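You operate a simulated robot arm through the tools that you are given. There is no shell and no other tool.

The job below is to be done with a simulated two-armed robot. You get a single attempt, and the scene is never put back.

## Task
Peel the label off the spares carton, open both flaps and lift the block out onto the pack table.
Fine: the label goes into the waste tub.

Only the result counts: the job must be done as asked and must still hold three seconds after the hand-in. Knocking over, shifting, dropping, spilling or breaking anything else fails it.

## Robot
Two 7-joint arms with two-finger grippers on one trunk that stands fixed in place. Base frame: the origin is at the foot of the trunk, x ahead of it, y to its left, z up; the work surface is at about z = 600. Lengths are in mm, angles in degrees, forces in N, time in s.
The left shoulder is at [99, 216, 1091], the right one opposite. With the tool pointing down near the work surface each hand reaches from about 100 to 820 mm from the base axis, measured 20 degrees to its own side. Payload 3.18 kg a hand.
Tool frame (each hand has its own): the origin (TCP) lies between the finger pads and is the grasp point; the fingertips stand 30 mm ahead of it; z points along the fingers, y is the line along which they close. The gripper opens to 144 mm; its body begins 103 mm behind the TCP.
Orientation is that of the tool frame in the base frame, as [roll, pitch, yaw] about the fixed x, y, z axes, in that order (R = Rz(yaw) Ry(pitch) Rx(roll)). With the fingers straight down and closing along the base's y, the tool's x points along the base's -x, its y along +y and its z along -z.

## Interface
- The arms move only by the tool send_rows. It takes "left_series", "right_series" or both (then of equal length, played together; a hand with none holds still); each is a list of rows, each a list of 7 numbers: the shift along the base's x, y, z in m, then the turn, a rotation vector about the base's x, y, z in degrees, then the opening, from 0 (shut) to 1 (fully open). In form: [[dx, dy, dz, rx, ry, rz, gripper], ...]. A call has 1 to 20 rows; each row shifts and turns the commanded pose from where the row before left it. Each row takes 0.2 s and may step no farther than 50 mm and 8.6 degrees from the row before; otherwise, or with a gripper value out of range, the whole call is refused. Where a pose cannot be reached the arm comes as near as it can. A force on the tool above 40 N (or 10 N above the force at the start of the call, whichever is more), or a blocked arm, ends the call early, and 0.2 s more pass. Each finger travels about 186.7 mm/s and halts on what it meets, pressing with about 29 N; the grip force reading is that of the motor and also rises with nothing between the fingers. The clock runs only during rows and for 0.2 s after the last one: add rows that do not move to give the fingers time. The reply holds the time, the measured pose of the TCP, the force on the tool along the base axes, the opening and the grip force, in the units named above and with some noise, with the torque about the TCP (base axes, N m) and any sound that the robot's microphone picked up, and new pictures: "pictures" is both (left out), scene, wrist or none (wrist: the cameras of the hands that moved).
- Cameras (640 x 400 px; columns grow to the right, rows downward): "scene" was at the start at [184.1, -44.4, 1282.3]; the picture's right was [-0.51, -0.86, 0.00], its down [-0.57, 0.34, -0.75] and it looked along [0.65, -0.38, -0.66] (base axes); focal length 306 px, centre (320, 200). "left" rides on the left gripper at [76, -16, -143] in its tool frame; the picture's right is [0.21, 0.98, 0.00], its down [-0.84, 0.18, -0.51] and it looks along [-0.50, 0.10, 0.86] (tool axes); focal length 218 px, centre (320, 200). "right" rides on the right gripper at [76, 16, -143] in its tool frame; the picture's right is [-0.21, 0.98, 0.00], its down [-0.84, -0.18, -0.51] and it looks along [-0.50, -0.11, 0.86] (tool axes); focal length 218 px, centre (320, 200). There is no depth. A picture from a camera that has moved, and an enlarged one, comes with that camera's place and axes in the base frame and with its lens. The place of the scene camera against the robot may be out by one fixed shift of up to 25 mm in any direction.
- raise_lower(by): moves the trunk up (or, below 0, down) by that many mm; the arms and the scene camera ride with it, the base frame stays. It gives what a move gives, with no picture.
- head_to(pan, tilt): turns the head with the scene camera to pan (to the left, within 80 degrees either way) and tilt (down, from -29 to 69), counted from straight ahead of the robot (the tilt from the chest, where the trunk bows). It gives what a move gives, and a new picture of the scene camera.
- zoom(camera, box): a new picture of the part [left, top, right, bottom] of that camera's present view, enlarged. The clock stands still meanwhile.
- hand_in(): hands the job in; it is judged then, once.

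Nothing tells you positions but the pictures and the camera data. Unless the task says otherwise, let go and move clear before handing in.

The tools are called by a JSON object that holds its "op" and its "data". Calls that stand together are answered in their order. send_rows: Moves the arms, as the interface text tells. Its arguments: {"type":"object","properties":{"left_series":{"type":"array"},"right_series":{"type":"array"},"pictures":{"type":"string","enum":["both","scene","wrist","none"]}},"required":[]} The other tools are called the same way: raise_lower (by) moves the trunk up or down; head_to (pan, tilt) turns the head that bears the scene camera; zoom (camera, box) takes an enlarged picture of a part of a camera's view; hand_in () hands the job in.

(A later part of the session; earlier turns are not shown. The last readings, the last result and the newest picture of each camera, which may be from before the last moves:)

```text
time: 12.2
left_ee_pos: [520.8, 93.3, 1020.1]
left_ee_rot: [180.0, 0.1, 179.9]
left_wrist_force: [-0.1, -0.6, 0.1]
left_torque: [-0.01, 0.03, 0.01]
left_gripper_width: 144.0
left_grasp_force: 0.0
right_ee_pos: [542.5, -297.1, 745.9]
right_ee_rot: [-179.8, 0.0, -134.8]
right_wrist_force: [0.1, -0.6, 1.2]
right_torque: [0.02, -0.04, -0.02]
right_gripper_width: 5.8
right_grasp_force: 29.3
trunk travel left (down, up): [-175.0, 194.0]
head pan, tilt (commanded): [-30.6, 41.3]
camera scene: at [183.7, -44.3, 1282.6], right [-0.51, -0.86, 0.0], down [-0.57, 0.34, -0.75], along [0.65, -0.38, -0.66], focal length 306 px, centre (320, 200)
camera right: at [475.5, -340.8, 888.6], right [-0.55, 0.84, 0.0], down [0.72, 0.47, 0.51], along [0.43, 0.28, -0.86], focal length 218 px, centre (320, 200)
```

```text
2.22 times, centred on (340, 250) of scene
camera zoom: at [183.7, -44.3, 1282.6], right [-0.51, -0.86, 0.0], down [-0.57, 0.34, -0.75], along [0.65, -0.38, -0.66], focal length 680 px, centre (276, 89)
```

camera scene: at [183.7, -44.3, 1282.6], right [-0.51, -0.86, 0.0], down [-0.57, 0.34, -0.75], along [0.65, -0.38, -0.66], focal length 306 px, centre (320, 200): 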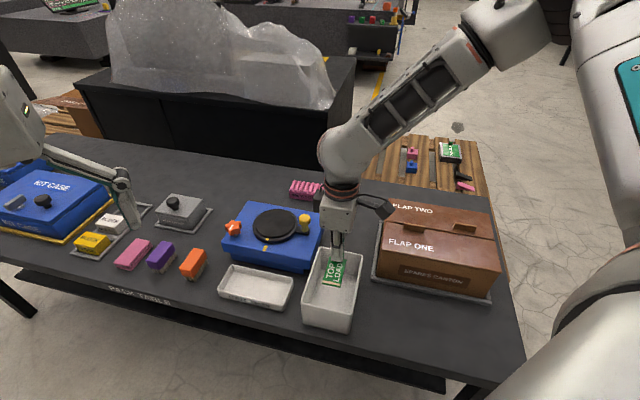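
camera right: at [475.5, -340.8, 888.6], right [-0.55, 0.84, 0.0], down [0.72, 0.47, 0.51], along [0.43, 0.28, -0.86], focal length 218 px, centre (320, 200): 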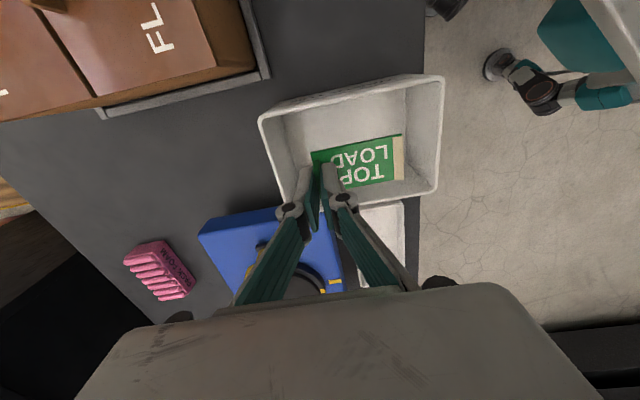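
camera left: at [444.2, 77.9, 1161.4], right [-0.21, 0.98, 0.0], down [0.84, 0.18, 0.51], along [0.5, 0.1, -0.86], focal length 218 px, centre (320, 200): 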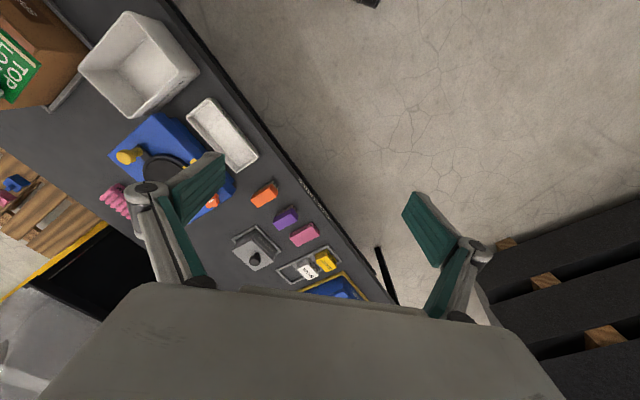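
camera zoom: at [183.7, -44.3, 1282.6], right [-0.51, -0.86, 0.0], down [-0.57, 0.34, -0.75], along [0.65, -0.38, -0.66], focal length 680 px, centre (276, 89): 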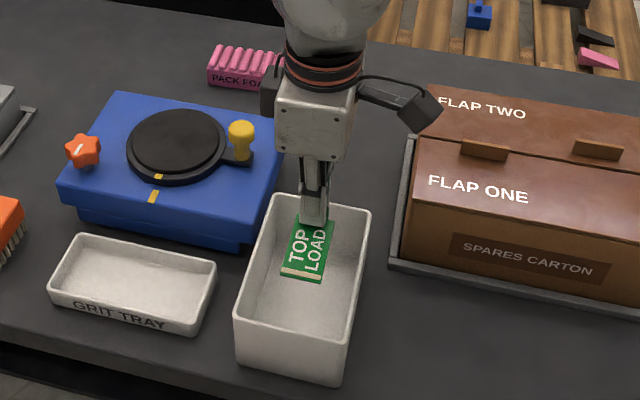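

The label is about 8 mm off-centre in the tub. I'll correct that while lowering the rest of the way.

{"op": "send_rows", "data": {"right_series": [[-0.0055, -0.005, 0, 0, 0, 0, 0.0], [0, 0, -0.02, 0, 0, 0, 0.0], [0, 0, -0.02, 0, 0, 0, 0.0], [0, 0, -0.015, 0, 0, 0, 0.0], [0, 0, 0, 0, 0, 0, 0.0]], "pictures": "both"}}

{"op": "zoom", "data": {"camera": "right", "box": [200, 40, 520, 240]}}

{"op": "zoom", "data": {"camera": "scene", "box": [260, 200, 420, 340]}}

```text
time: 13.4
left_ee_pos: [521.5, 94.1, 1019.7]
left_ee_rot: [-179.9, 0.1, 179.9]
left_wrist_force: [0.0, 0.1, 0.0]
left_torque: [0.02, 0.0, 0.02]
left_gripper_width: 143.9
left_grasp_force: 0.1
right_ee_pos: [535.8, -301.6, 691.0]
right_ee_rot: [-179.8, 0.0, -134.8]
right_wrist_force: [-1.6, -0.1, 0.1]
right_torque: [0.01, 0.01, 0.01]
right_gripper_width: 6.0
right_grasp_force: 28.6
trunk travel left (down, up): [-175.0, 194.0]
head pan, tilt (commanded): [-30.6, 41.3]
camera scene: at [183.8, -44.3, 1282.5], right [-0.51, -0.86, 0.0], down [-0.57, 0.34, -0.75], along [0.65, -0.38, -0.66], focal length 306 px, centre (320, 200)
camera right: at [469.9, -345.4, 833.3], right [-0.55, 0.84, 0.0], down [0.72, 0.47, 0.51], along [0.43, 0.28, -0.86], focal length 218 px, centre (320, 200)
```

scene: 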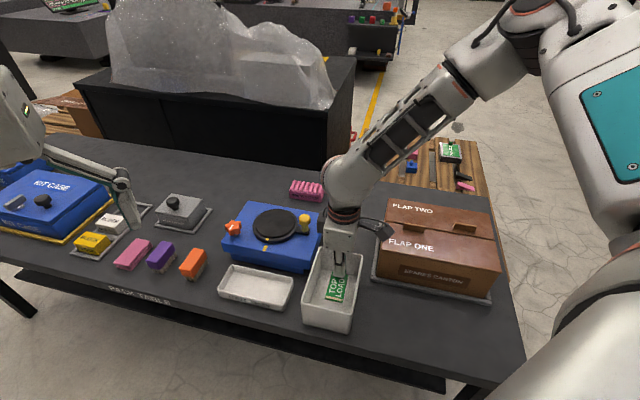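
right: 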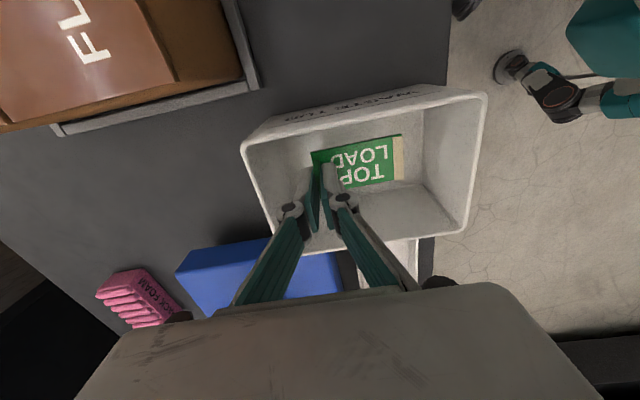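

```text
2.00 times, centred on (360, 140) of right
camera zoom: at [469.9, -345.4, 833.3], right [-0.55, 0.84, 0.0], down [0.72, 0.47, 0.51], along [0.43, 0.28, -0.86], focal length 436 px, centre (240, 320)
```

zoom: 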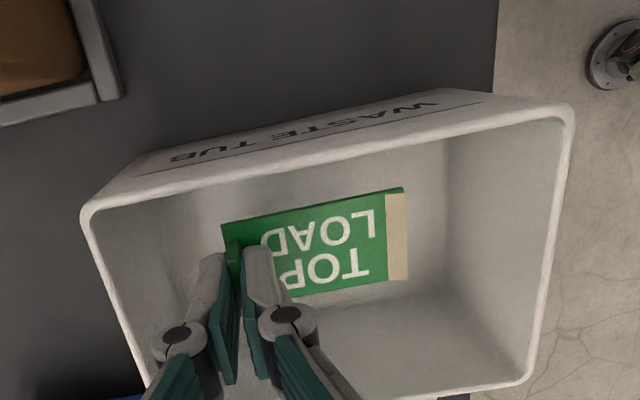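

```text
2.86 times, centred on (340, 270) of scene
camera zoom: at [183.8, -44.3, 1282.5], right [-0.51, -0.86, 0.0], down [-0.57, 0.34, -0.75], along [0.65, -0.38, -0.66], focal length 874 px, centre (263, 0)
```

zoom: 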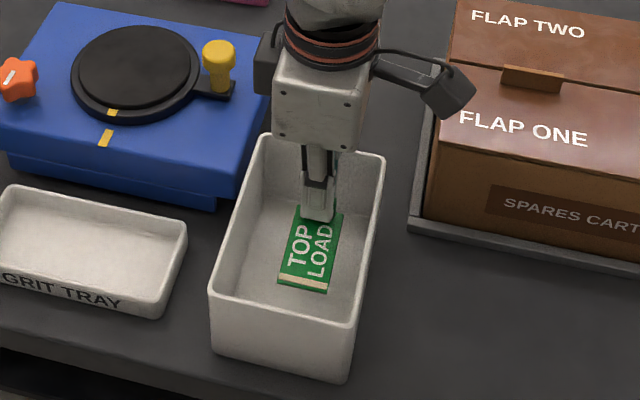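

The label is well inside the tub. I'll open the fingers slightly to let it go, then check that it hasn't stuck to a finger.

{"op": "send_rows", "data": {"right_series": [[0, 0, 0, 0, 0, 0, 0.1], [0, 0, 0, 0, 0, 0, 0.18], [0, 0, 0, 0, 0, 0, 0.18], [0, 0, 0, 0, 0, 0, 0.18]], "pictures": "both"}}

{"op": "zoom", "data": {"camera": "right", "box": [200, 40, 520, 240]}}

{"op": "zoom", "data": {"camera": "scene", "box": [260, 200, 420, 340]}}

```text
time: 14.4
left_ee_pos: [521.3, 93.4, 1020.1]
left_ee_rot: [-179.9, 0.1, 180.0]
left_wrist_force: [-0.3, 0.0, -0.8]
left_torque: [0.01, 0.0, -0.02]
left_gripper_width: 143.9
left_grasp_force: 0.1
right_ee_pos: [537.1, -300.4, 689.8]
right_ee_rot: [-179.9, 0.0, -134.8]
right_wrist_force: [-0.7, -0.3, -0.4]
right_torque: [0.01, -0.01, -0.02]
right_gripper_width: 26.1
right_grasp_force: 0.0
trunk travel left (down, up): [-175.0, 194.0]
head pan, tilt (commanded): [-30.6, 41.3]
camera scene: at [184.2, -44.4, 1282.3], right [-0.51, -0.86, 0.0], down [-0.57, 0.34, -0.75], along [0.65, -0.38, -0.66], focal length 306 px, centre (320, 200)
camera right: at [470.0, -345.4, 833.2], right [-0.55, 0.84, 0.0], down [0.72, 0.47, 0.51], along [0.43, 0.28, -0.86], focal length 218 px, centre (320, 200)
```

scene: 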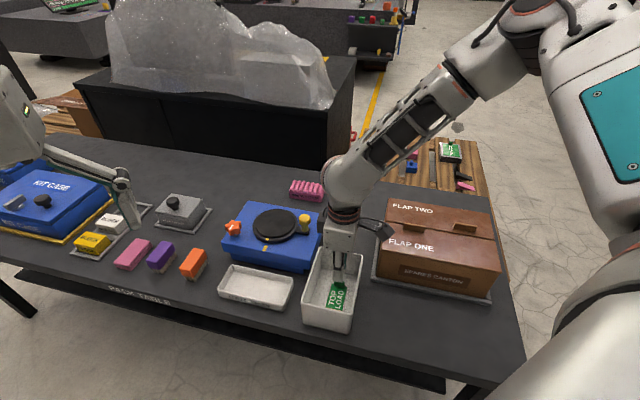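
right: 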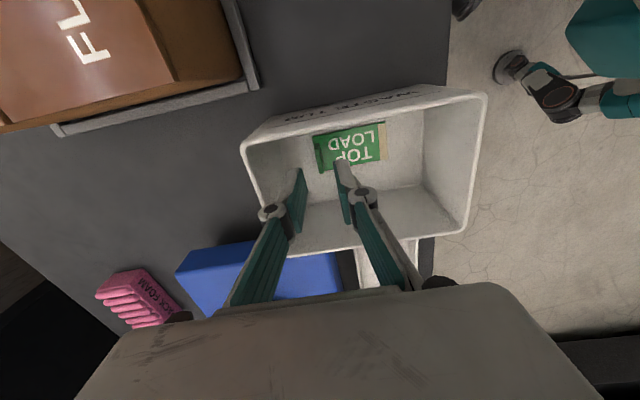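

```text
2.00 times, centred on (360, 140) of right
camera zoom: at [470.0, -345.4, 833.2], right [-0.55, 0.84, 0.0], down [0.72, 0.47, 0.51], along [0.43, 0.28, -0.86], focal length 436 px, centre (240, 320)
```

zoom: 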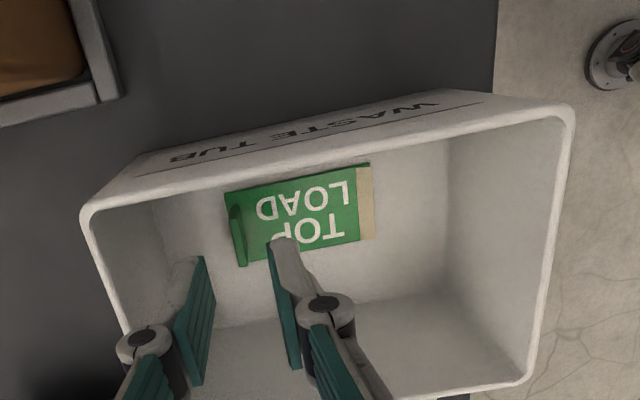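

```text
2.86 times, centred on (340, 270) of scene
camera zoom: at [184.2, -44.4, 1282.3], right [-0.51, -0.86, 0.0], down [-0.57, 0.34, -0.75], along [0.65, -0.38, -0.66], focal length 874 px, centre (263, 0)
```

zoom: 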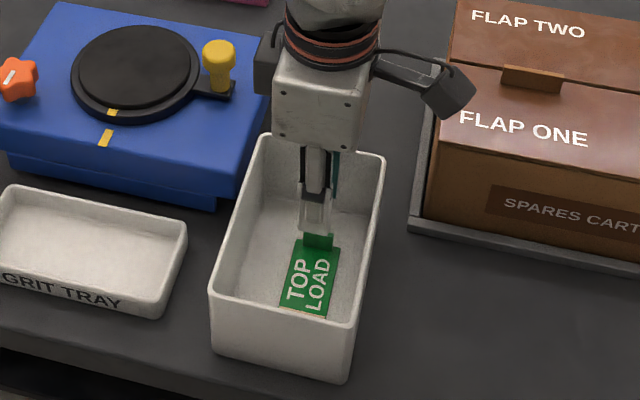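

The label lies flat in the waste tub. Next I'll rise and move over the flap-one tab near (520, -508). The current yaw already makes the fingers close across the tab's thickness.

{"op": "send_rows", "data": {"right_series": [[0, 0, 0.03, 0, 0, 0, 0.18], [0, 0, 0.035, 0, 0, 0, 0.18], [0, 0, 0.035, 0, 0, 0, 0.18], [0, 0, 0.035, 0, 0, 0, 0.2], [0, 0, 0.035, 0, 0, 0, 0.25], [-0.0025, -0.03, 0, 0, 0, 0, 0.3], [-0.0025, -0.03, 0, 0, 0, 0, 0.3], [-0.0025, -0.03, 0, 0, 0, 0, 0.3], [-0.0025, -0.03, 0, 0, 0, 0, 0.3], [-0.0025, -0.03, 0, 0, 0, 0, 0.3], [-0.0025, -0.03, 0, 0, 0, 0, 0.3], [-0.002, -0.028, 0, 0, 0, 0, 0.3], [0, 0, 0, 0, 0, 0, 0.3]], "pictures": "both"}}

{"op": "zoom", "data": {"camera": "right", "box": [220, 40, 460, 220]}}

{"op": "zoom", "data": {"camera": "scene", "box": [360, 180, 520, 310]}}

```text
time: 17.2
left_ee_pos: [521.7, 93.2, 1019.5]
left_ee_rot: [-180.0, 0.1, -180.0]
left_wrist_force: [0.1, -0.2, 0.4]
left_torque: [-0.02, -0.02, -0.02]
left_gripper_width: 144.1
left_grasp_force: 0.0
right_ee_pos: [519.4, -508.8, 860.6]
right_ee_rot: [-179.9, 0.0, -134.8]
right_wrist_force: [0.4, 0.1, 0.5]
right_torque: [0.0, 0.0, 0.03]
right_gripper_width: 43.1
right_grasp_force: 0.1
trunk travel left (down, up): [-175.0, 194.0]
head pan, tilt (commanded): [-30.6, 41.3]
camera scene: at [184.2, -44.3, 1282.3], right [-0.51, -0.86, 0.0], down [-0.57, 0.34, -0.75], along [0.65, -0.38, -0.66], focal length 306 px, centre (320, 200)
camera right: at [451.9, -554.4, 1003.2], right [-0.55, 0.84, 0.0], down [0.72, 0.47, 0.51], along [0.43, 0.28, -0.86], focal length 218 px, centre (320, 200)
```

scene: 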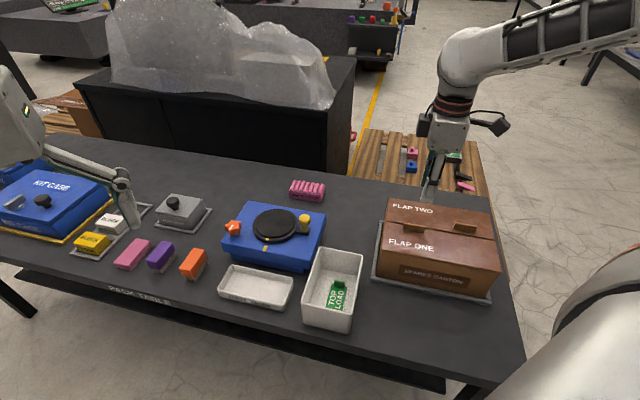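
right: 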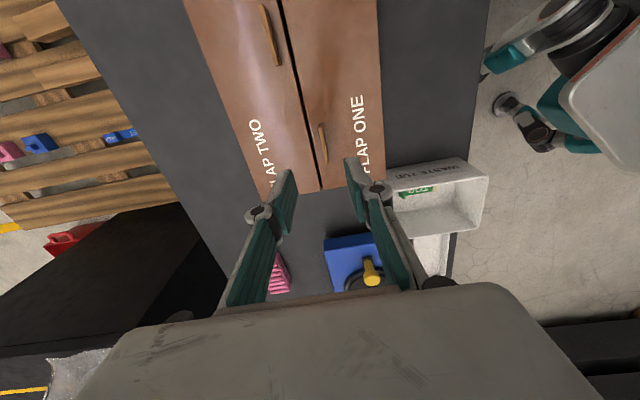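

```text
2.22 times, centred on (340, 130) of right
camera zoom: at [451.9, -554.4, 1003.2], right [-0.55, 0.84, 0.0], down [0.72, 0.47, 0.51], along [0.43, 0.28, -0.86], focal length 485 px, centre (276, 356)
```

zoom: 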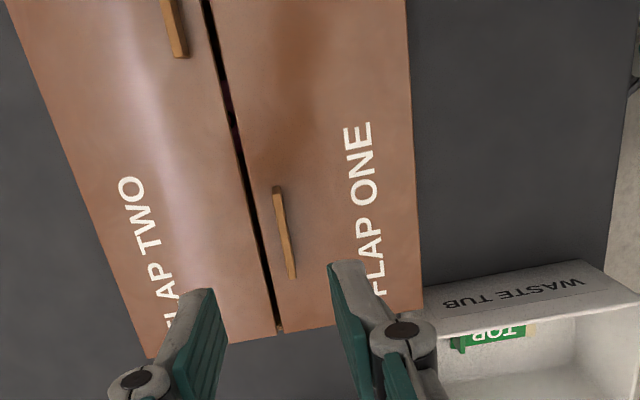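

```text
3.08 times, centred on (440, 245) of scene
camera zoom: at [184.2, -44.3, 1282.3], right [-0.51, -0.86, 0.0], down [-0.57, 0.34, -0.75], along [0.65, -0.38, -0.66], focal length 942 px, centre (-49, 62)
```

zoom: 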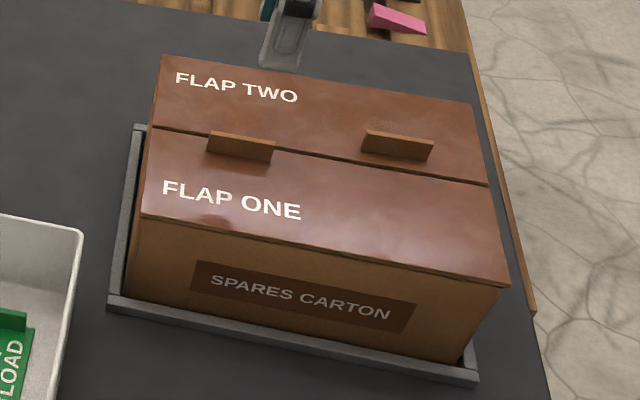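

{"op": "zoom", "data": {"camera": "right", "box": [300, 110, 380, 190]}}

{"op": "zoom", "data": {"camera": "scene", "box": [395, 210, 475, 260]}}

```text
5.00 times, centred on (340, 150) of right
camera zoom: at [451.9, -554.4, 1003.2], right [-0.55, 0.84, 0.0], down [0.72, 0.47, 0.51], along [0.43, 0.28, -0.86], focal length 1091 px, centre (220, 450)
```

zoom: 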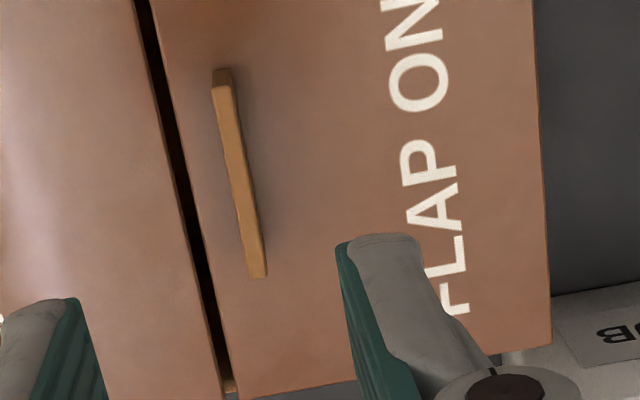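

```text
8.00 times, centred on (435, 235) of scene
camera zoom: at [184.2, -44.3, 1282.3], right [-0.51, -0.86, 0.0], down [-0.57, 0.34, -0.75], along [0.65, -0.38, -0.66], focal length 2448 px, centre (-600, -80)
```

zoom: 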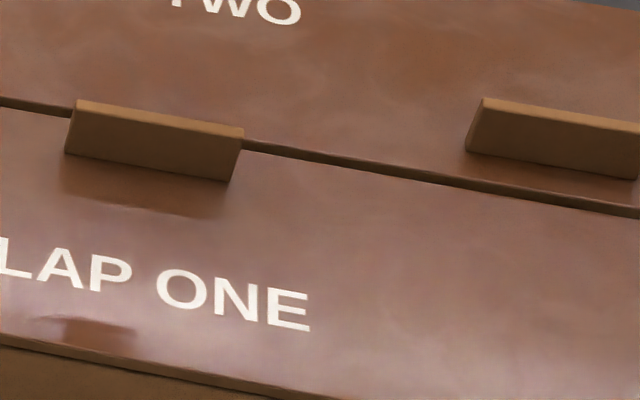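

The flap-one tab measures about 50 mm wide, 19 mm tall and 5 mm thick, centred near (519, -504) with its top at z ≈ 731. The hinge edge is about 79 mm towards the front. I'll descend over the tab and check the centring.

{"op": "send_rows", "data": {"right_series": [[-0.0005, 0.0045, -0.02, 0, 0, 0, 0.3], [0, 0, -0.03, 0, 0, 0, 0.3], [0, 0, -0.03, 0, 0, 0, 0.3], [0, 0, -0.015, 0, 0, 0, 0.3], [0, 0, 0, 0, 0, 0, 0.3]], "pictures": "both"}}

{"op": "zoom", "data": {"camera": "right", "box": [260, 120, 388, 200]}}

{"op": "zoom", "data": {"camera": "scene", "box": [390, 180, 486, 240]}}

```text
time: 18.4
left_ee_pos: [521.5, 94.3, 1020.5]
left_ee_rot: [-179.9, 0.1, -180.0]
left_wrist_force: [0.4, -0.3, 0.2]
left_torque: [-0.01, 0.02, 0.01]
left_gripper_width: 144.0
left_grasp_force: 0.1
right_ee_pos: [518.6, -505.1, 765.5]
right_ee_rot: [-179.7, 0.0, -134.8]
right_wrist_force: [-0.8, 1.0, 0.9]
right_torque: [0.0, 0.01, 0.01]
right_gripper_width: 43.3
right_grasp_force: 0.2
trunk travel left (down, up): [-175.0, 194.0]
head pan, tilt (commanded): [-30.6, 41.3]
camera scene: at [184.0, -44.3, 1282.4], right [-0.51, -0.86, 0.0], down [-0.57, 0.34, -0.75], along [0.65, -0.38, -0.66], focal length 306 px, centre (320, 200)
camera right: at [452.0, -549.0, 907.7], right [-0.55, 0.84, 0.0], down [0.72, 0.47, 0.51], along [0.43, 0.28, -0.86], focal length 218 px, centre (320, 200)
```

scene: 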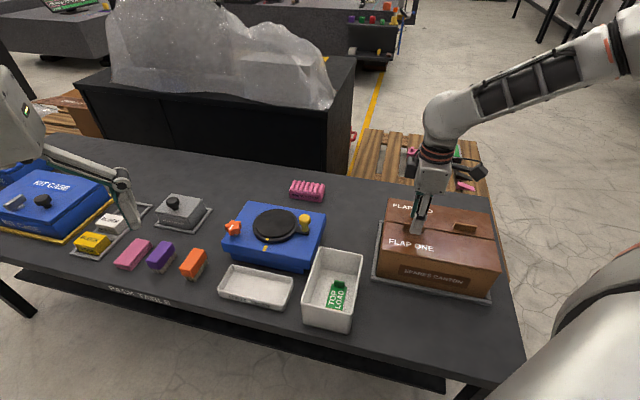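
right: 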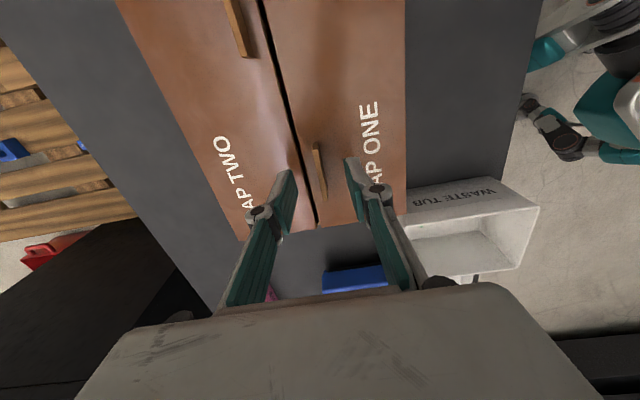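

```text
5.00 times, centred on (324, 160) of right
camera zoom: at [452.0, -549.0, 907.7], right [-0.55, 0.84, 0.0], down [0.72, 0.47, 0.51], along [0.43, 0.28, -0.86], focal length 1091 px, centre (300, 400)
```

zoom: 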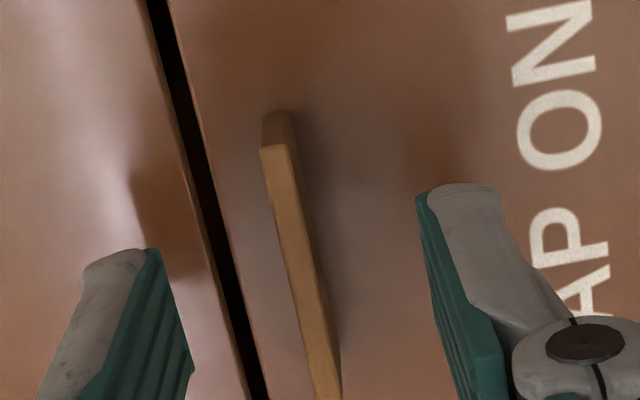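

```text
6.67 times, centred on (438, 210) of scene
camera zoom: at [184.0, -44.3, 1282.4], right [-0.51, -0.86, 0.0], down [-0.57, 0.34, -0.75], along [0.65, -0.38, -0.66], focal length 2040 px, centre (-467, 133)
```

zoom: 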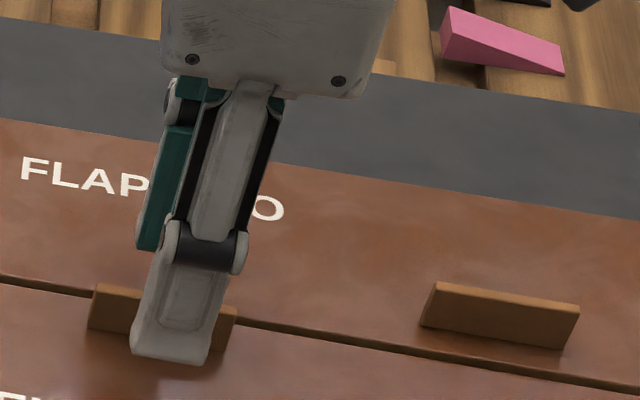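

The tab sits midway between the pads. I'll lower the last 17 mm and close on it.

{"op": "send_rows", "data": {"right_series": [[0, 0, -0.01, 0, 0, 0, 0.3], [0, 0, -0.0075, 0, 0, 0, 0.3], [0, 0, 0, 0, 0, 0, 0.2], [0, 0, 0, 0, 0, 0, 0.12], [0, 0, 0, 0, 0, 0, 0.05], [0, 0, 0, 0, 0, 0, 0.0], [0, 0, 0, 0, 0, 0, 0.0]], "pictures": "both"}}

{"op": "zoom", "data": {"camera": "right", "box": [220, 80, 420, 205]}}

{"op": "zoom", "data": {"camera": "scene", "box": [360, 180, 520, 310]}}

```text
time: 20.0
left_ee_pos: [522.0, 94.1, 1019.7]
left_ee_rot: [179.9, 0.0, 179.9]
left_wrist_force: [0.0, -0.2, -0.1]
left_torque: [-0.01, -0.02, -0.01]
left_gripper_width: 143.6
left_grasp_force: 0.0
right_ee_pos: [517.8, -504.1, 748.4]
right_ee_rot: [-180.0, 0.0, -134.8]
right_wrist_force: [-1.1, 2.4, 0.2]
right_torque: [0.03, 0.01, -0.25]
right_gripper_width: 6.1
right_grasp_force: 29.5
trunk travel left (down, up): [-175.0, 194.0]
head pan, tilt (commanded): [-30.6, 41.3]
camera scene: at [184.1, -44.3, 1282.3], right [-0.51, -0.86, 0.0], down [-0.57, 0.34, -0.75], along [0.65, -0.38, -0.66], focal length 306 px, centre (320, 200)
camera right: at [452.1, -548.6, 889.9], right [-0.55, 0.84, 0.0], down [0.72, 0.47, 0.51], along [0.43, 0.28, -0.86], focal length 218 px, centre (320, 200)
```

scene: 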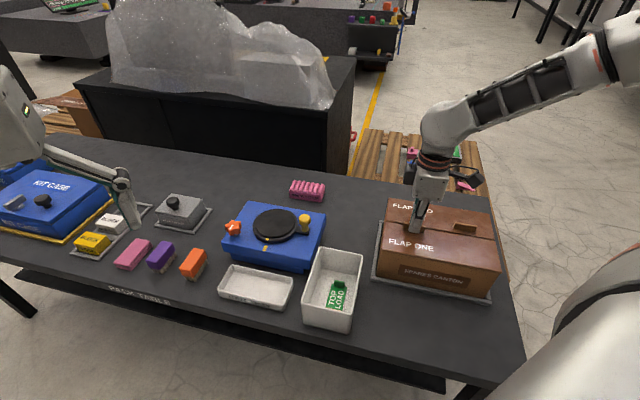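
right: 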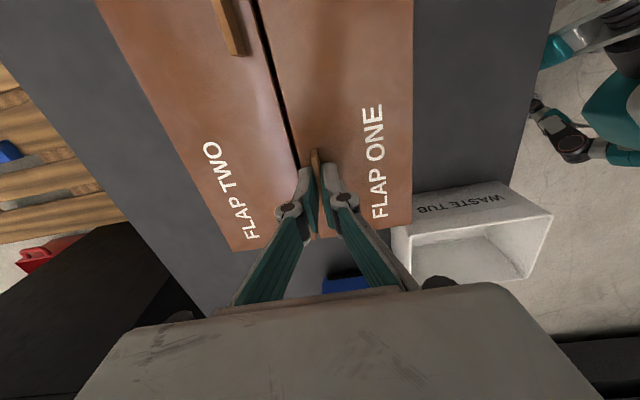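

```text
3.20 times, centred on (320, 142) of right
camera zoom: at [452.1, -548.6, 889.9], right [-0.55, 0.84, 0.0], down [0.72, 0.47, 0.51], along [0.43, 0.28, -0.86], focal length 698 px, centre (320, 384)
```

zoom: 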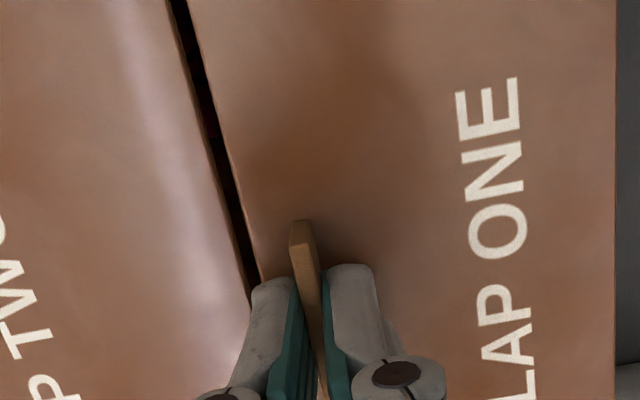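

```text
3.08 times, centred on (440, 245) of scene
camera zoom: at [184.1, -44.3, 1282.3], right [-0.51, -0.86, 0.0], down [-0.57, 0.34, -0.75], along [0.65, -0.38, -0.66], focal length 942 px, centre (-49, 62)
```

zoom: 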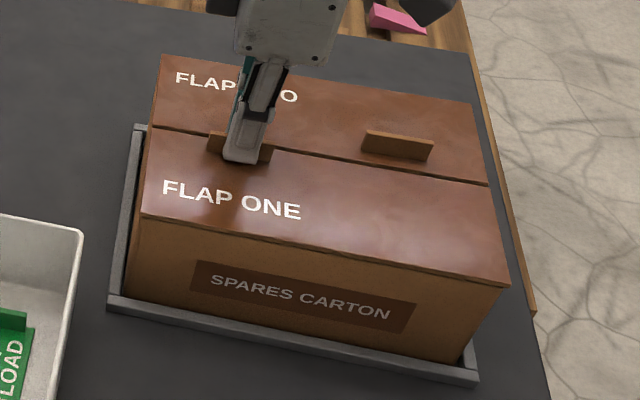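

The tab is gripped with only a small side force. I'll swing flap one up along its arc in small steps, turning the tool with it, and check the force after each.

{"op": "send_rows", "data": {"right_series": [[-0.0015, 0.0015, 0.004, -2.13, -2.12, 0, 0.0], [-0.0016, 0.0016, 0.0039, -2.13, -2.12, 0, 0.0], [0, 0, 0, 0, 0, 0, 0.0]], "pictures": "both"}}

{"op": "zoom", "data": {"camera": "scene", "box": [360, 180, 520, 310]}}

```text
time: 20.8
left_ee_pos: [522.1, 93.9, 1019.1]
left_ee_rot: [180.0, 0.1, -180.0]
left_wrist_force: [-0.1, 0.4, 0.2]
left_torque: [0.0, 0.04, -0.01]
left_gripper_width: 144.1
left_grasp_force: 0.1
right_ee_pos: [514.7, -501.8, 755.0]
right_ee_rot: [-173.8, 0.0, -134.7]
right_wrist_force: [-1.4, 2.4, 0.7]
right_torque: [-0.13, 0.17, -0.29]
right_gripper_width: 6.1
right_grasp_force: 29.0
trunk travel left (down, up): [-175.0, 194.0]
head pan, tilt (commanded): [-30.6, 41.3]
camera scene: at [184.2, -44.3, 1282.3], right [-0.51, -0.86, 0.0], down [-0.57, 0.34, -0.75], along [0.65, -0.38, -0.66], focal length 306 px, centre (320, 200)
camera right: at [438.4, -534.9, 895.8], right [-0.54, 0.83, -0.11], down [0.68, 0.51, 0.52], along [0.49, 0.21, -0.85], focal length 218 px, centre (320, 200)
```

scene: 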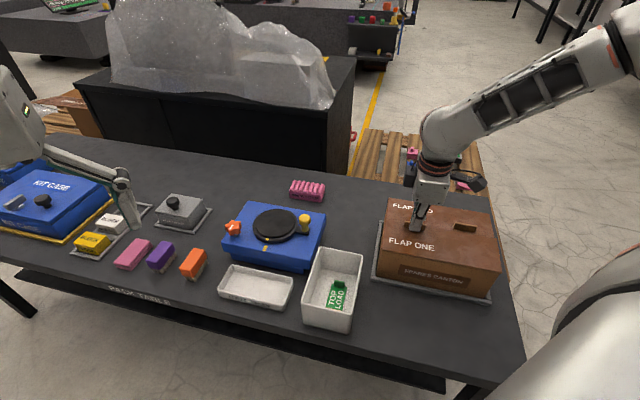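
right: 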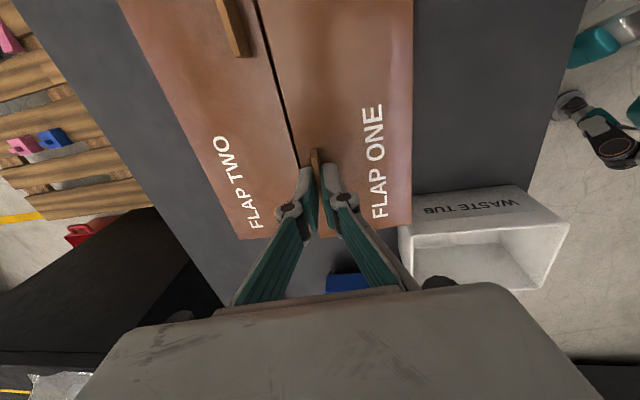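

```text
3.08 times, centred on (440, 245) of scene
camera zoom: at [184.2, -44.3, 1282.3], right [-0.51, -0.86, 0.0], down [-0.57, 0.34, -0.75], along [0.65, -0.38, -0.66], focal length 942 px, centre (-49, 62)
```

zoom: 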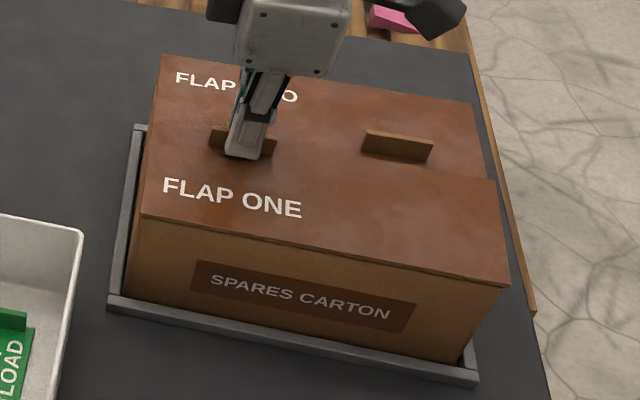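

Flap one is lifting cleanly and the forces are small. I'll continue along the arc to 30°.

{"op": "send_rows", "data": {"right_series": [[-0.00367, 0.00369, 0.00745, -4.25, -4.23, 0, 0.0], [-0.0042, 0.00423, 0.00685, -4.25, -4.23, 0, 0.0], [-0.00468, 0.00471, 0.0062, -4.25, -4.23, 0, 0.0], [-0.00511, 0.00514, 0.00547, -4.25, -4.23, 0, 0.0], [0, 0, 0, 0, 0, 0, 0.0]], "pictures": "both"}}

{"op": "zoom", "data": {"camera": "scene", "box": [360, 170, 520, 310]}}

```text
time: 22.0
left_ee_pos: [520.8, 93.8, 1020.0]
left_ee_rot: [-180.0, 0.0, -179.9]
left_wrist_force: [1.0, 0.0, 0.0]
left_torque: [0.02, 0.01, 0.01]
left_gripper_width: 144.2
left_grasp_force: 0.1
right_ee_pos: [498.6, -482.9, 782.5]
right_ee_rot: [-149.9, -0.2, -134.8]
right_wrist_force: [3.4, 2.0, 1.5]
right_torque: [0.1, -0.22, -0.22]
right_gripper_width: 6.0
right_grasp_force: 28.8
trunk travel left (down, up): [-175.0, 194.0]
head pan, tilt (commanded): [-30.6, 41.3]
camera scene: at [184.2, -44.2, 1282.4], right [-0.51, -0.86, 0.0], down [-0.57, 0.34, -0.75], along [0.65, -0.38, -0.66], focal length 306 px, centre (320, 200)
camera right: at [382.9, -478.9, 897.2], right [-0.45, 0.74, -0.49], down [0.52, 0.67, 0.53], along [0.72, -0.02, -0.69], focal length 218 px, centre (320, 200)
```

scene: 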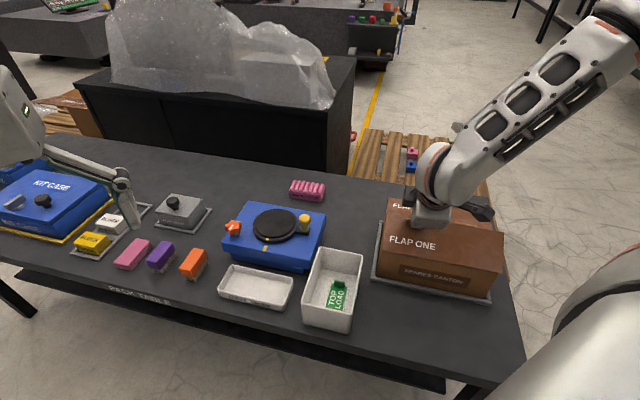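
right: 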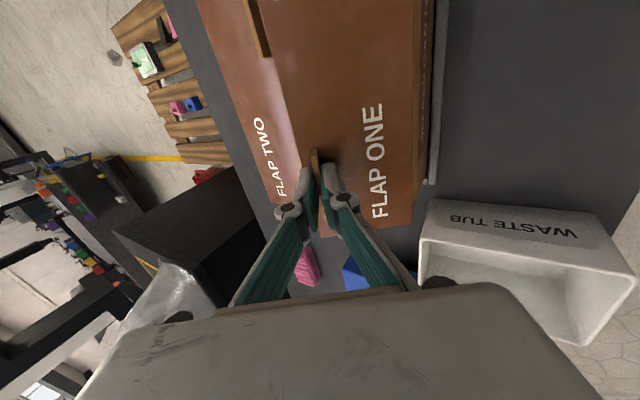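

```text
2.86 times, centred on (440, 240) of scene
camera zoom: at [184.2, -44.2, 1282.4], right [-0.51, -0.86, 0.0], down [-0.57, 0.34, -0.75], along [0.65, -0.38, -0.66], focal length 874 px, centre (-23, 86)
```

zoom: 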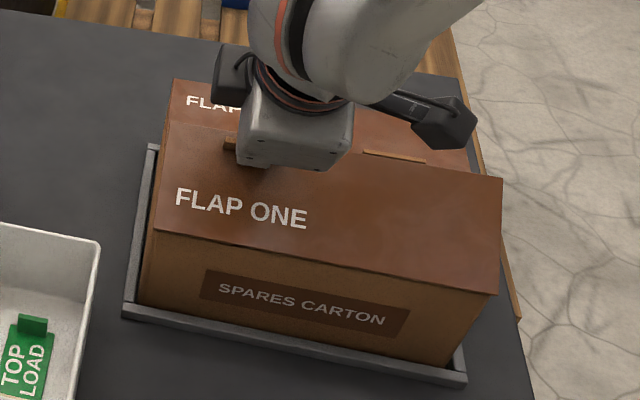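

It's tracking the arc well with forces under 5 N. I'll carry on to 60°.

{"op": "send_rows", "data": {"right_series": [[-0.00549, 0.00552, 0.00468, -4.25, -4.23, 0, 0.0], [-0.0058, 0.00584, 0.00384, -4.25, -4.23, 0, 0.0], [-0.00605, 0.00608, 0.00296, -4.25, -4.23, 0, 0.0], [-0.00623, 0.00627, 0.00205, -4.25, -4.23, 0, 0.0], [-0.00636, 0.0064, 0.00111, -4.25, -4.23, 0, 0.0], [0, 0, 0, 0, 0, 0, 0.0]], "pictures": "both"}}

{"op": "zoom", "data": {"camera": "scene", "box": [360, 170, 520, 310]}}

```text
time: 23.4
left_ee_pos: [519.8, 94.2, 1022.1]
left_ee_rot: [-179.8, 0.3, 180.0]
left_wrist_force: [-0.3, -0.5, 0.2]
left_torque: [0.0, 0.0, 0.0]
left_gripper_width: 144.2
left_grasp_force: 0.1
right_ee_pos: [470.3, -453.9, 796.4]
right_ee_rot: [-119.6, -0.3, -135.2]
right_wrist_force: [-2.9, -15.6, 30.0]
right_torque: [-0.36, -0.31, -0.76]
right_gripper_width: 6.1
right_grasp_force: 28.9
right hand out of reach, approached as far as the arm can: row 5
trunk travel left (down, up): [-175.0, 194.0]
head pan, tilt (commanded): [-30.6, 41.3]
camera scene: at [181.7, -43.9, 1283.2], right [-0.51, -0.86, 0.0], down [-0.57, 0.34, -0.75], along [0.65, -0.38, -0.66], focal length 306 px, centre (320, 200)
camera right: at [321.8, -416.1, 853.0], right [-0.2, 0.49, -0.85], down [0.35, 0.85, 0.4], along [0.92, -0.22, -0.34], focal length 218 px, centre (320, 200)
```

scene: 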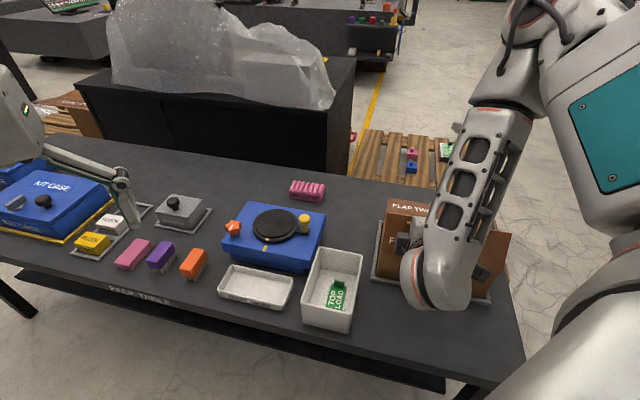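
right: 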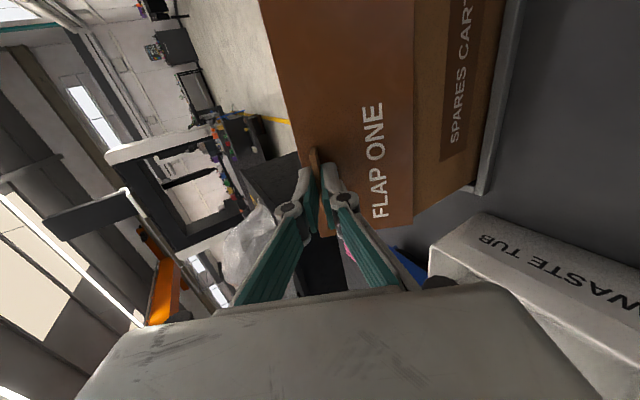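

```text
2.86 times, centred on (440, 240) of scene
camera zoom: at [181.7, -43.9, 1283.2], right [-0.51, -0.86, 0.0], down [-0.57, 0.34, -0.75], along [0.65, -0.38, -0.66], focal length 874 px, centre (-23, 86)
```

zoom: 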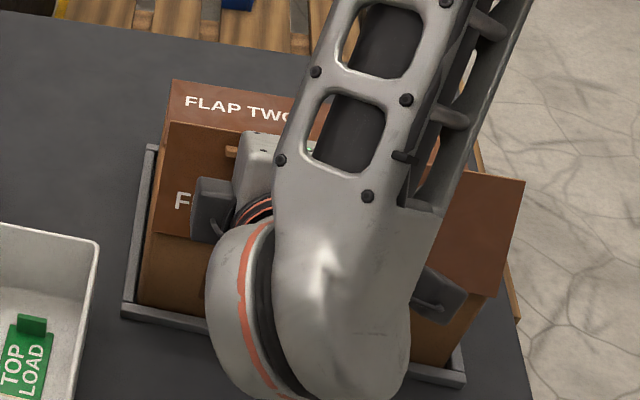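

At about 60° the wrist ran out of reach and the force rose to 30 N, pushing the flap in towards its hinge. I'll back off one step to 54° and check that the load goes away.

{"op": "send_rows", "data": {"right_series": [[0.00636, -0.0064, -0.00111, 4.25, 4.23, 0, 0.0], [0, 0, 0, 0, 0, 0, 0.0]], "pictures": "both"}}

{"op": "zoom", "data": {"camera": "scene", "box": [360, 170, 520, 310]}}

```text
time: 24.0
left_ee_pos: [519.7, 93.5, 1021.2]
left_ee_rot: [180.0, 0.2, 179.9]
left_wrist_force: [-0.1, 0.7, -0.2]
left_torque: [0.02, -0.02, 0.01]
left_gripper_width: 143.8
left_grasp_force: 0.1
right_ee_pos: [476.7, -460.8, 795.1]
right_ee_rot: [-125.6, -0.2, -134.9]
right_wrist_force: [-4.7, -18.9, 27.8]
right_torque: [-0.01, -0.47, -0.38]
right_gripper_width: 6.0
right_grasp_force: 28.9
trunk travel left (down, up): [-175.0, 194.0]
head pan, tilt (commanded): [-30.6, 41.3]
camera scene: at [182.0, -44.3, 1282.8], right [-0.51, -0.86, 0.0], down [-0.57, 0.34, -0.75], along [0.65, -0.38, -0.66], focal length 306 px, centre (320, 200)
camera right: at [333.6, -427.8, 864.9], right [-0.26, 0.55, -0.8], down [0.38, 0.82, 0.44], along [0.89, -0.19, -0.42], focal length 218 px, centre (320, 200)
```

scene: 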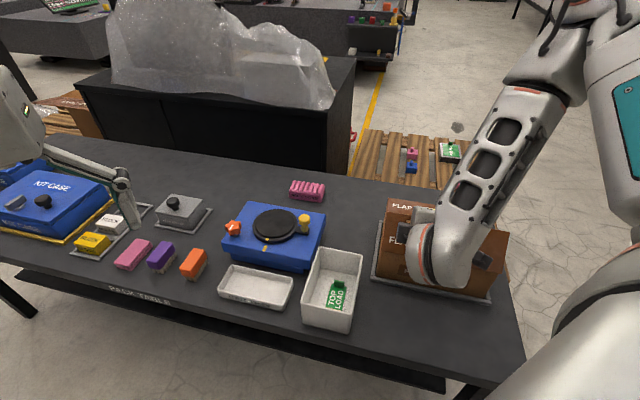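
right: 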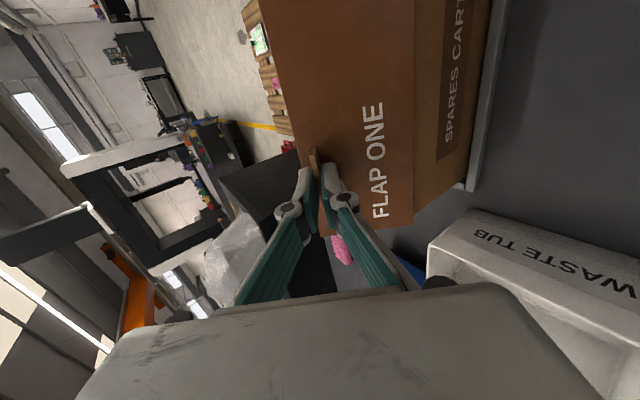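

```text
2.86 times, centred on (440, 240) of scene
camera zoom: at [182.0, -44.3, 1282.8], right [-0.51, -0.86, 0.0], down [-0.57, 0.34, -0.75], along [0.65, -0.38, -0.66], focal length 874 px, centre (-23, 86)
```

zoom: 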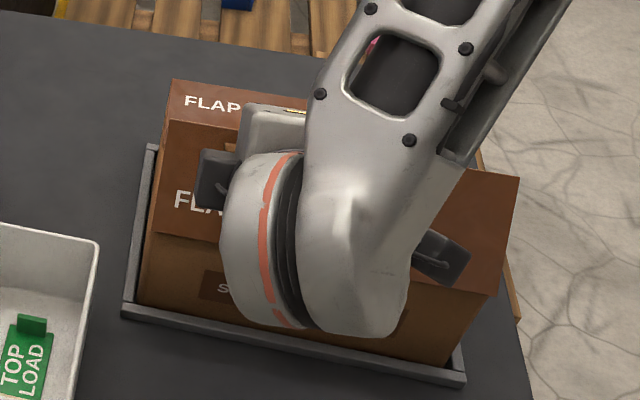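

The load is still there, so the arc radius must be slightly off: the flap pushes the hand outwards with about 28 N. I'll give way in the direction of the force by a few millimetres.

{"op": "send_rows", "data": {"right_series": [[-0.0003, -0.0015, 0.0018, 0, 0, 0, 0.0], [0, 0, 0, 0, 0, 0, 0.0]], "pictures": "none"}}

```text
time: 24.6
left_ee_pos: [521.9, 93.7, 1019.4]
left_ee_rot: [-179.9, 0.0, -180.0]
left_wrist_force: [0.1, -1.3, -0.5]
left_torque: [0.0, -0.01, 0.02]
left_gripper_width: 143.9
left_grasp_force: 0.1
right_ee_pos: [476.7, -460.5, 795.6]
right_ee_rot: [-125.9, -0.2, -135.0]
right_wrist_force: [-0.3, -7.8, 17.1]
right_torque: [0.1, -0.3, -0.21]
right_gripper_width: 6.1
right_grasp_force: 29.5
trunk travel left (down, up): [-175.0, 194.0]
head pan, tilt (commanded): [-30.6, 41.3]
```

{"op": "send_rows", "data": {"right_series": [[0.0, -0.0013, 0.0028, 0, 0, 0, 0.0], [0, 0, 0, 0, 0, 0, 0.0]], "pictures": "none"}}

```text
time: 25.2
left_ee_pos: [522.3, 93.8, 1018.8]
left_ee_rot: [180.0, 0.0, 180.0]
left_wrist_force: [0.1, -0.5, 0.6]
left_torque: [0.03, 0.03, 0.01]
left_gripper_width: 143.9
left_grasp_force: 0.0
right_ee_pos: [477.0, -462.4, 794.6]
right_ee_rot: [-126.2, -0.3, -135.0]
right_wrist_force: [-0.4, 4.3, 0.1]
right_torque: [0.68, -0.4, 0.37]
right_gripper_width: 5.9
right_grasp_force: 29.1
trunk travel left (down, up): [-175.0, 194.0]
head pan, tilt (commanded): [-30.6, 41.3]
```

The load is gone. I'll loosen the grip slightly while the fingers still surround the tab, to see whether the flap stays up by itself.

{"op": "send_rows", "data": {"right_series": [[0, 0, 0, 0, 0, 0, 0.06], [0, 0, 0, 0, 0, 0, 0.1], [0, 0, 0, 0, 0, 0, 0.1], [0, 0, 0, 0, 0, 0, 0.1]], "pictures": "both"}}

{"op": "zoom", "data": {"camera": "right", "box": [220, 80, 420, 205]}}

{"op": "zoom", "data": {"camera": "scene", "box": [360, 170, 520, 310]}}

```text
time: 26.2
left_ee_pos: [522.0, 94.0, 1019.4]
left_ee_rot: [180.0, 0.1, 179.9]
left_wrist_force: [-0.3, -0.7, -0.6]
left_torque: [-0.01, -0.03, 0.06]
left_gripper_width: 143.8
left_grasp_force: 0.1
right_ee_pos: [477.7, -462.5, 798.2]
right_ee_rot: [-125.9, -0.3, -135.1]
right_wrist_force: [0.5, 0.4, 0.0]
right_torque: [-0.02, 0.04, 0.0]
right_gripper_width: 14.2
right_grasp_force: 0.0
trunk travel left (down, up): [-175.0, 194.0]
head pan, tilt (commanded): [-30.6, 41.3]
camera scene: at [184.1, -44.4, 1282.3], right [-0.51, -0.86, 0.0], down [-0.57, 0.34, -0.75], along [0.65, -0.38, -0.66], focal length 306 px, centre (320, 200)
camera right: at [334.1, -429.9, 868.1], right [-0.26, 0.55, -0.79], down [0.38, 0.81, 0.44], along [0.89, -0.19, -0.42], focal length 218 px, centre (320, 200)
```

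scene: 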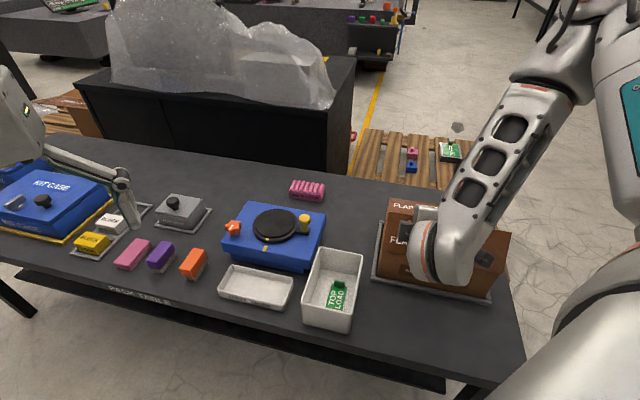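
right: 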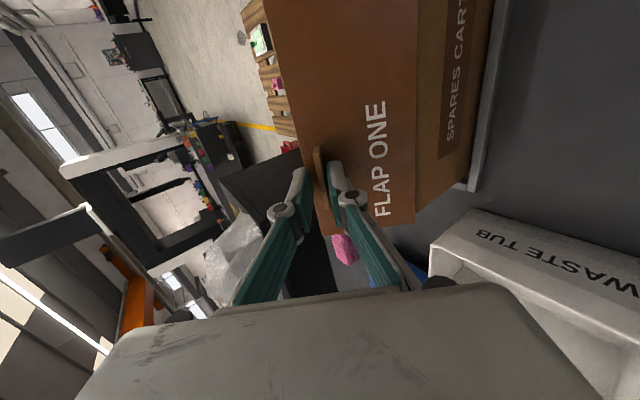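

```text
3.20 times, centred on (320, 142) of right
camera zoom: at [334.1, -429.9, 868.1], right [-0.26, 0.55, -0.79], down [0.38, 0.81, 0.44], along [0.89, -0.19, -0.42], focal length 698 px, centre (320, 384)
```

zoom: 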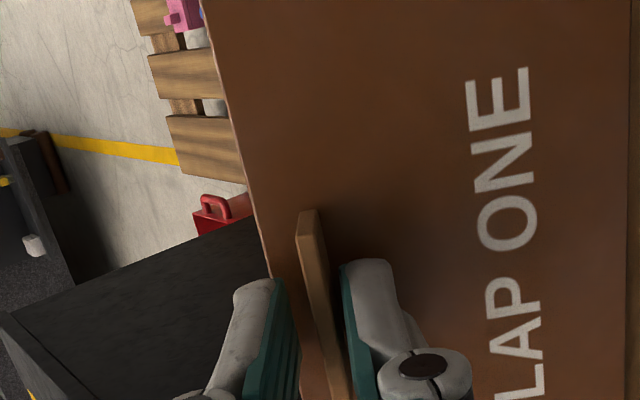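

```text
2.86 times, centred on (440, 240) of scene
camera zoom: at [184.1, -44.4, 1282.3], right [-0.51, -0.86, 0.0], down [-0.57, 0.34, -0.75], along [0.65, -0.38, -0.66], focal length 874 px, centre (-23, 86)
```

zoom: 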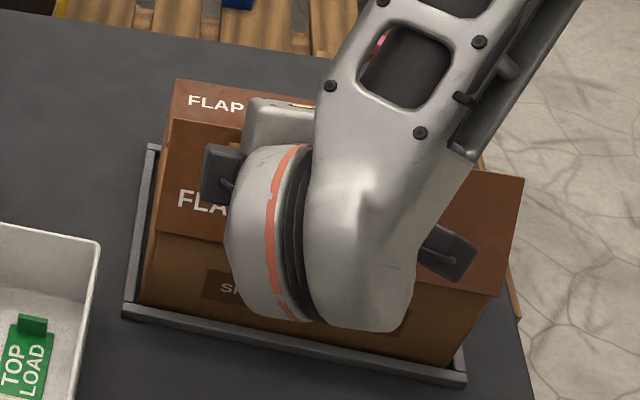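

The tab isn't leaning on either finger, so the flap seems to hold itself up. I'll open wider to confirm.

{"op": "send_rows", "data": {"right_series": [[0, 0, 0, 0, 0, 0, 0.15], [0, 0, 0, 0, 0, 0, 0.22], [0, 0, 0, 0, 0, 0, 0.22], [0, 0, 0, 0, 0, 0, 0.22], [0, 0, 0, 0, 0, 0, 0.22]], "pictures": "wrist"}}

{"op": "zoom", "data": {"camera": "right", "box": [220, 80, 420, 205]}}

```text
time: 27.4
left_ee_pos: [521.4, 94.8, 1019.8]
left_ee_rot: [179.9, 0.0, -179.9]
left_wrist_force: [0.6, 1.1, -0.3]
left_torque: [0.0, -0.02, 0.04]
left_gripper_width: 144.1
left_grasp_force: 0.0
right_ee_pos: [477.2, -462.3, 797.8]
right_ee_rot: [-126.0, -0.3, -135.0]
right_wrist_force: [-0.6, 0.2, 0.4]
right_torque: [0.01, -0.04, 0.02]
right_gripper_width: 31.7
right_grasp_force: 0.0
trunk travel left (down, up): [-175.0, 194.0]
head pan, tilt (commanded): [-30.6, 41.3]
camera right: at [334.1, -429.8, 868.1], right [-0.26, 0.55, -0.79], down [0.38, 0.81, 0.44], along [0.89, -0.19, -0.42], focal length 218 px, centre (320, 200)
```

right: 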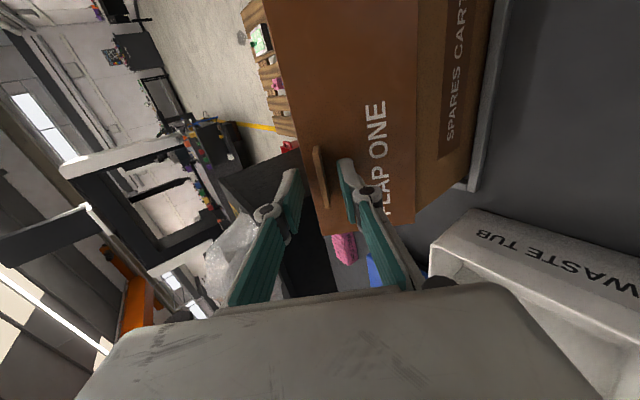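

```text
3.20 times, centred on (320, 142) of right
camera zoom: at [334.1, -429.8, 868.1], right [-0.26, 0.55, -0.79], down [0.38, 0.81, 0.44], along [0.89, -0.19, -0.42], focal length 698 px, centre (320, 384)
```

zoom: 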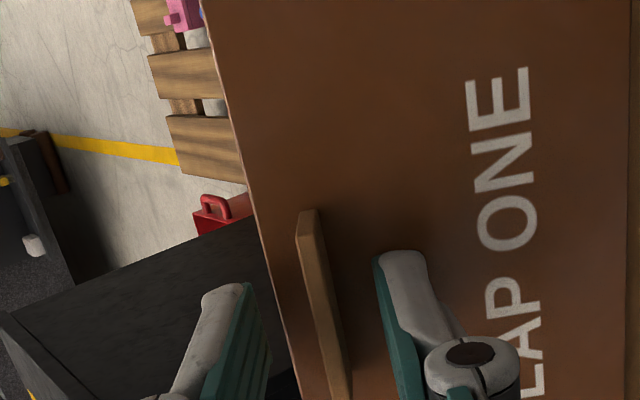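

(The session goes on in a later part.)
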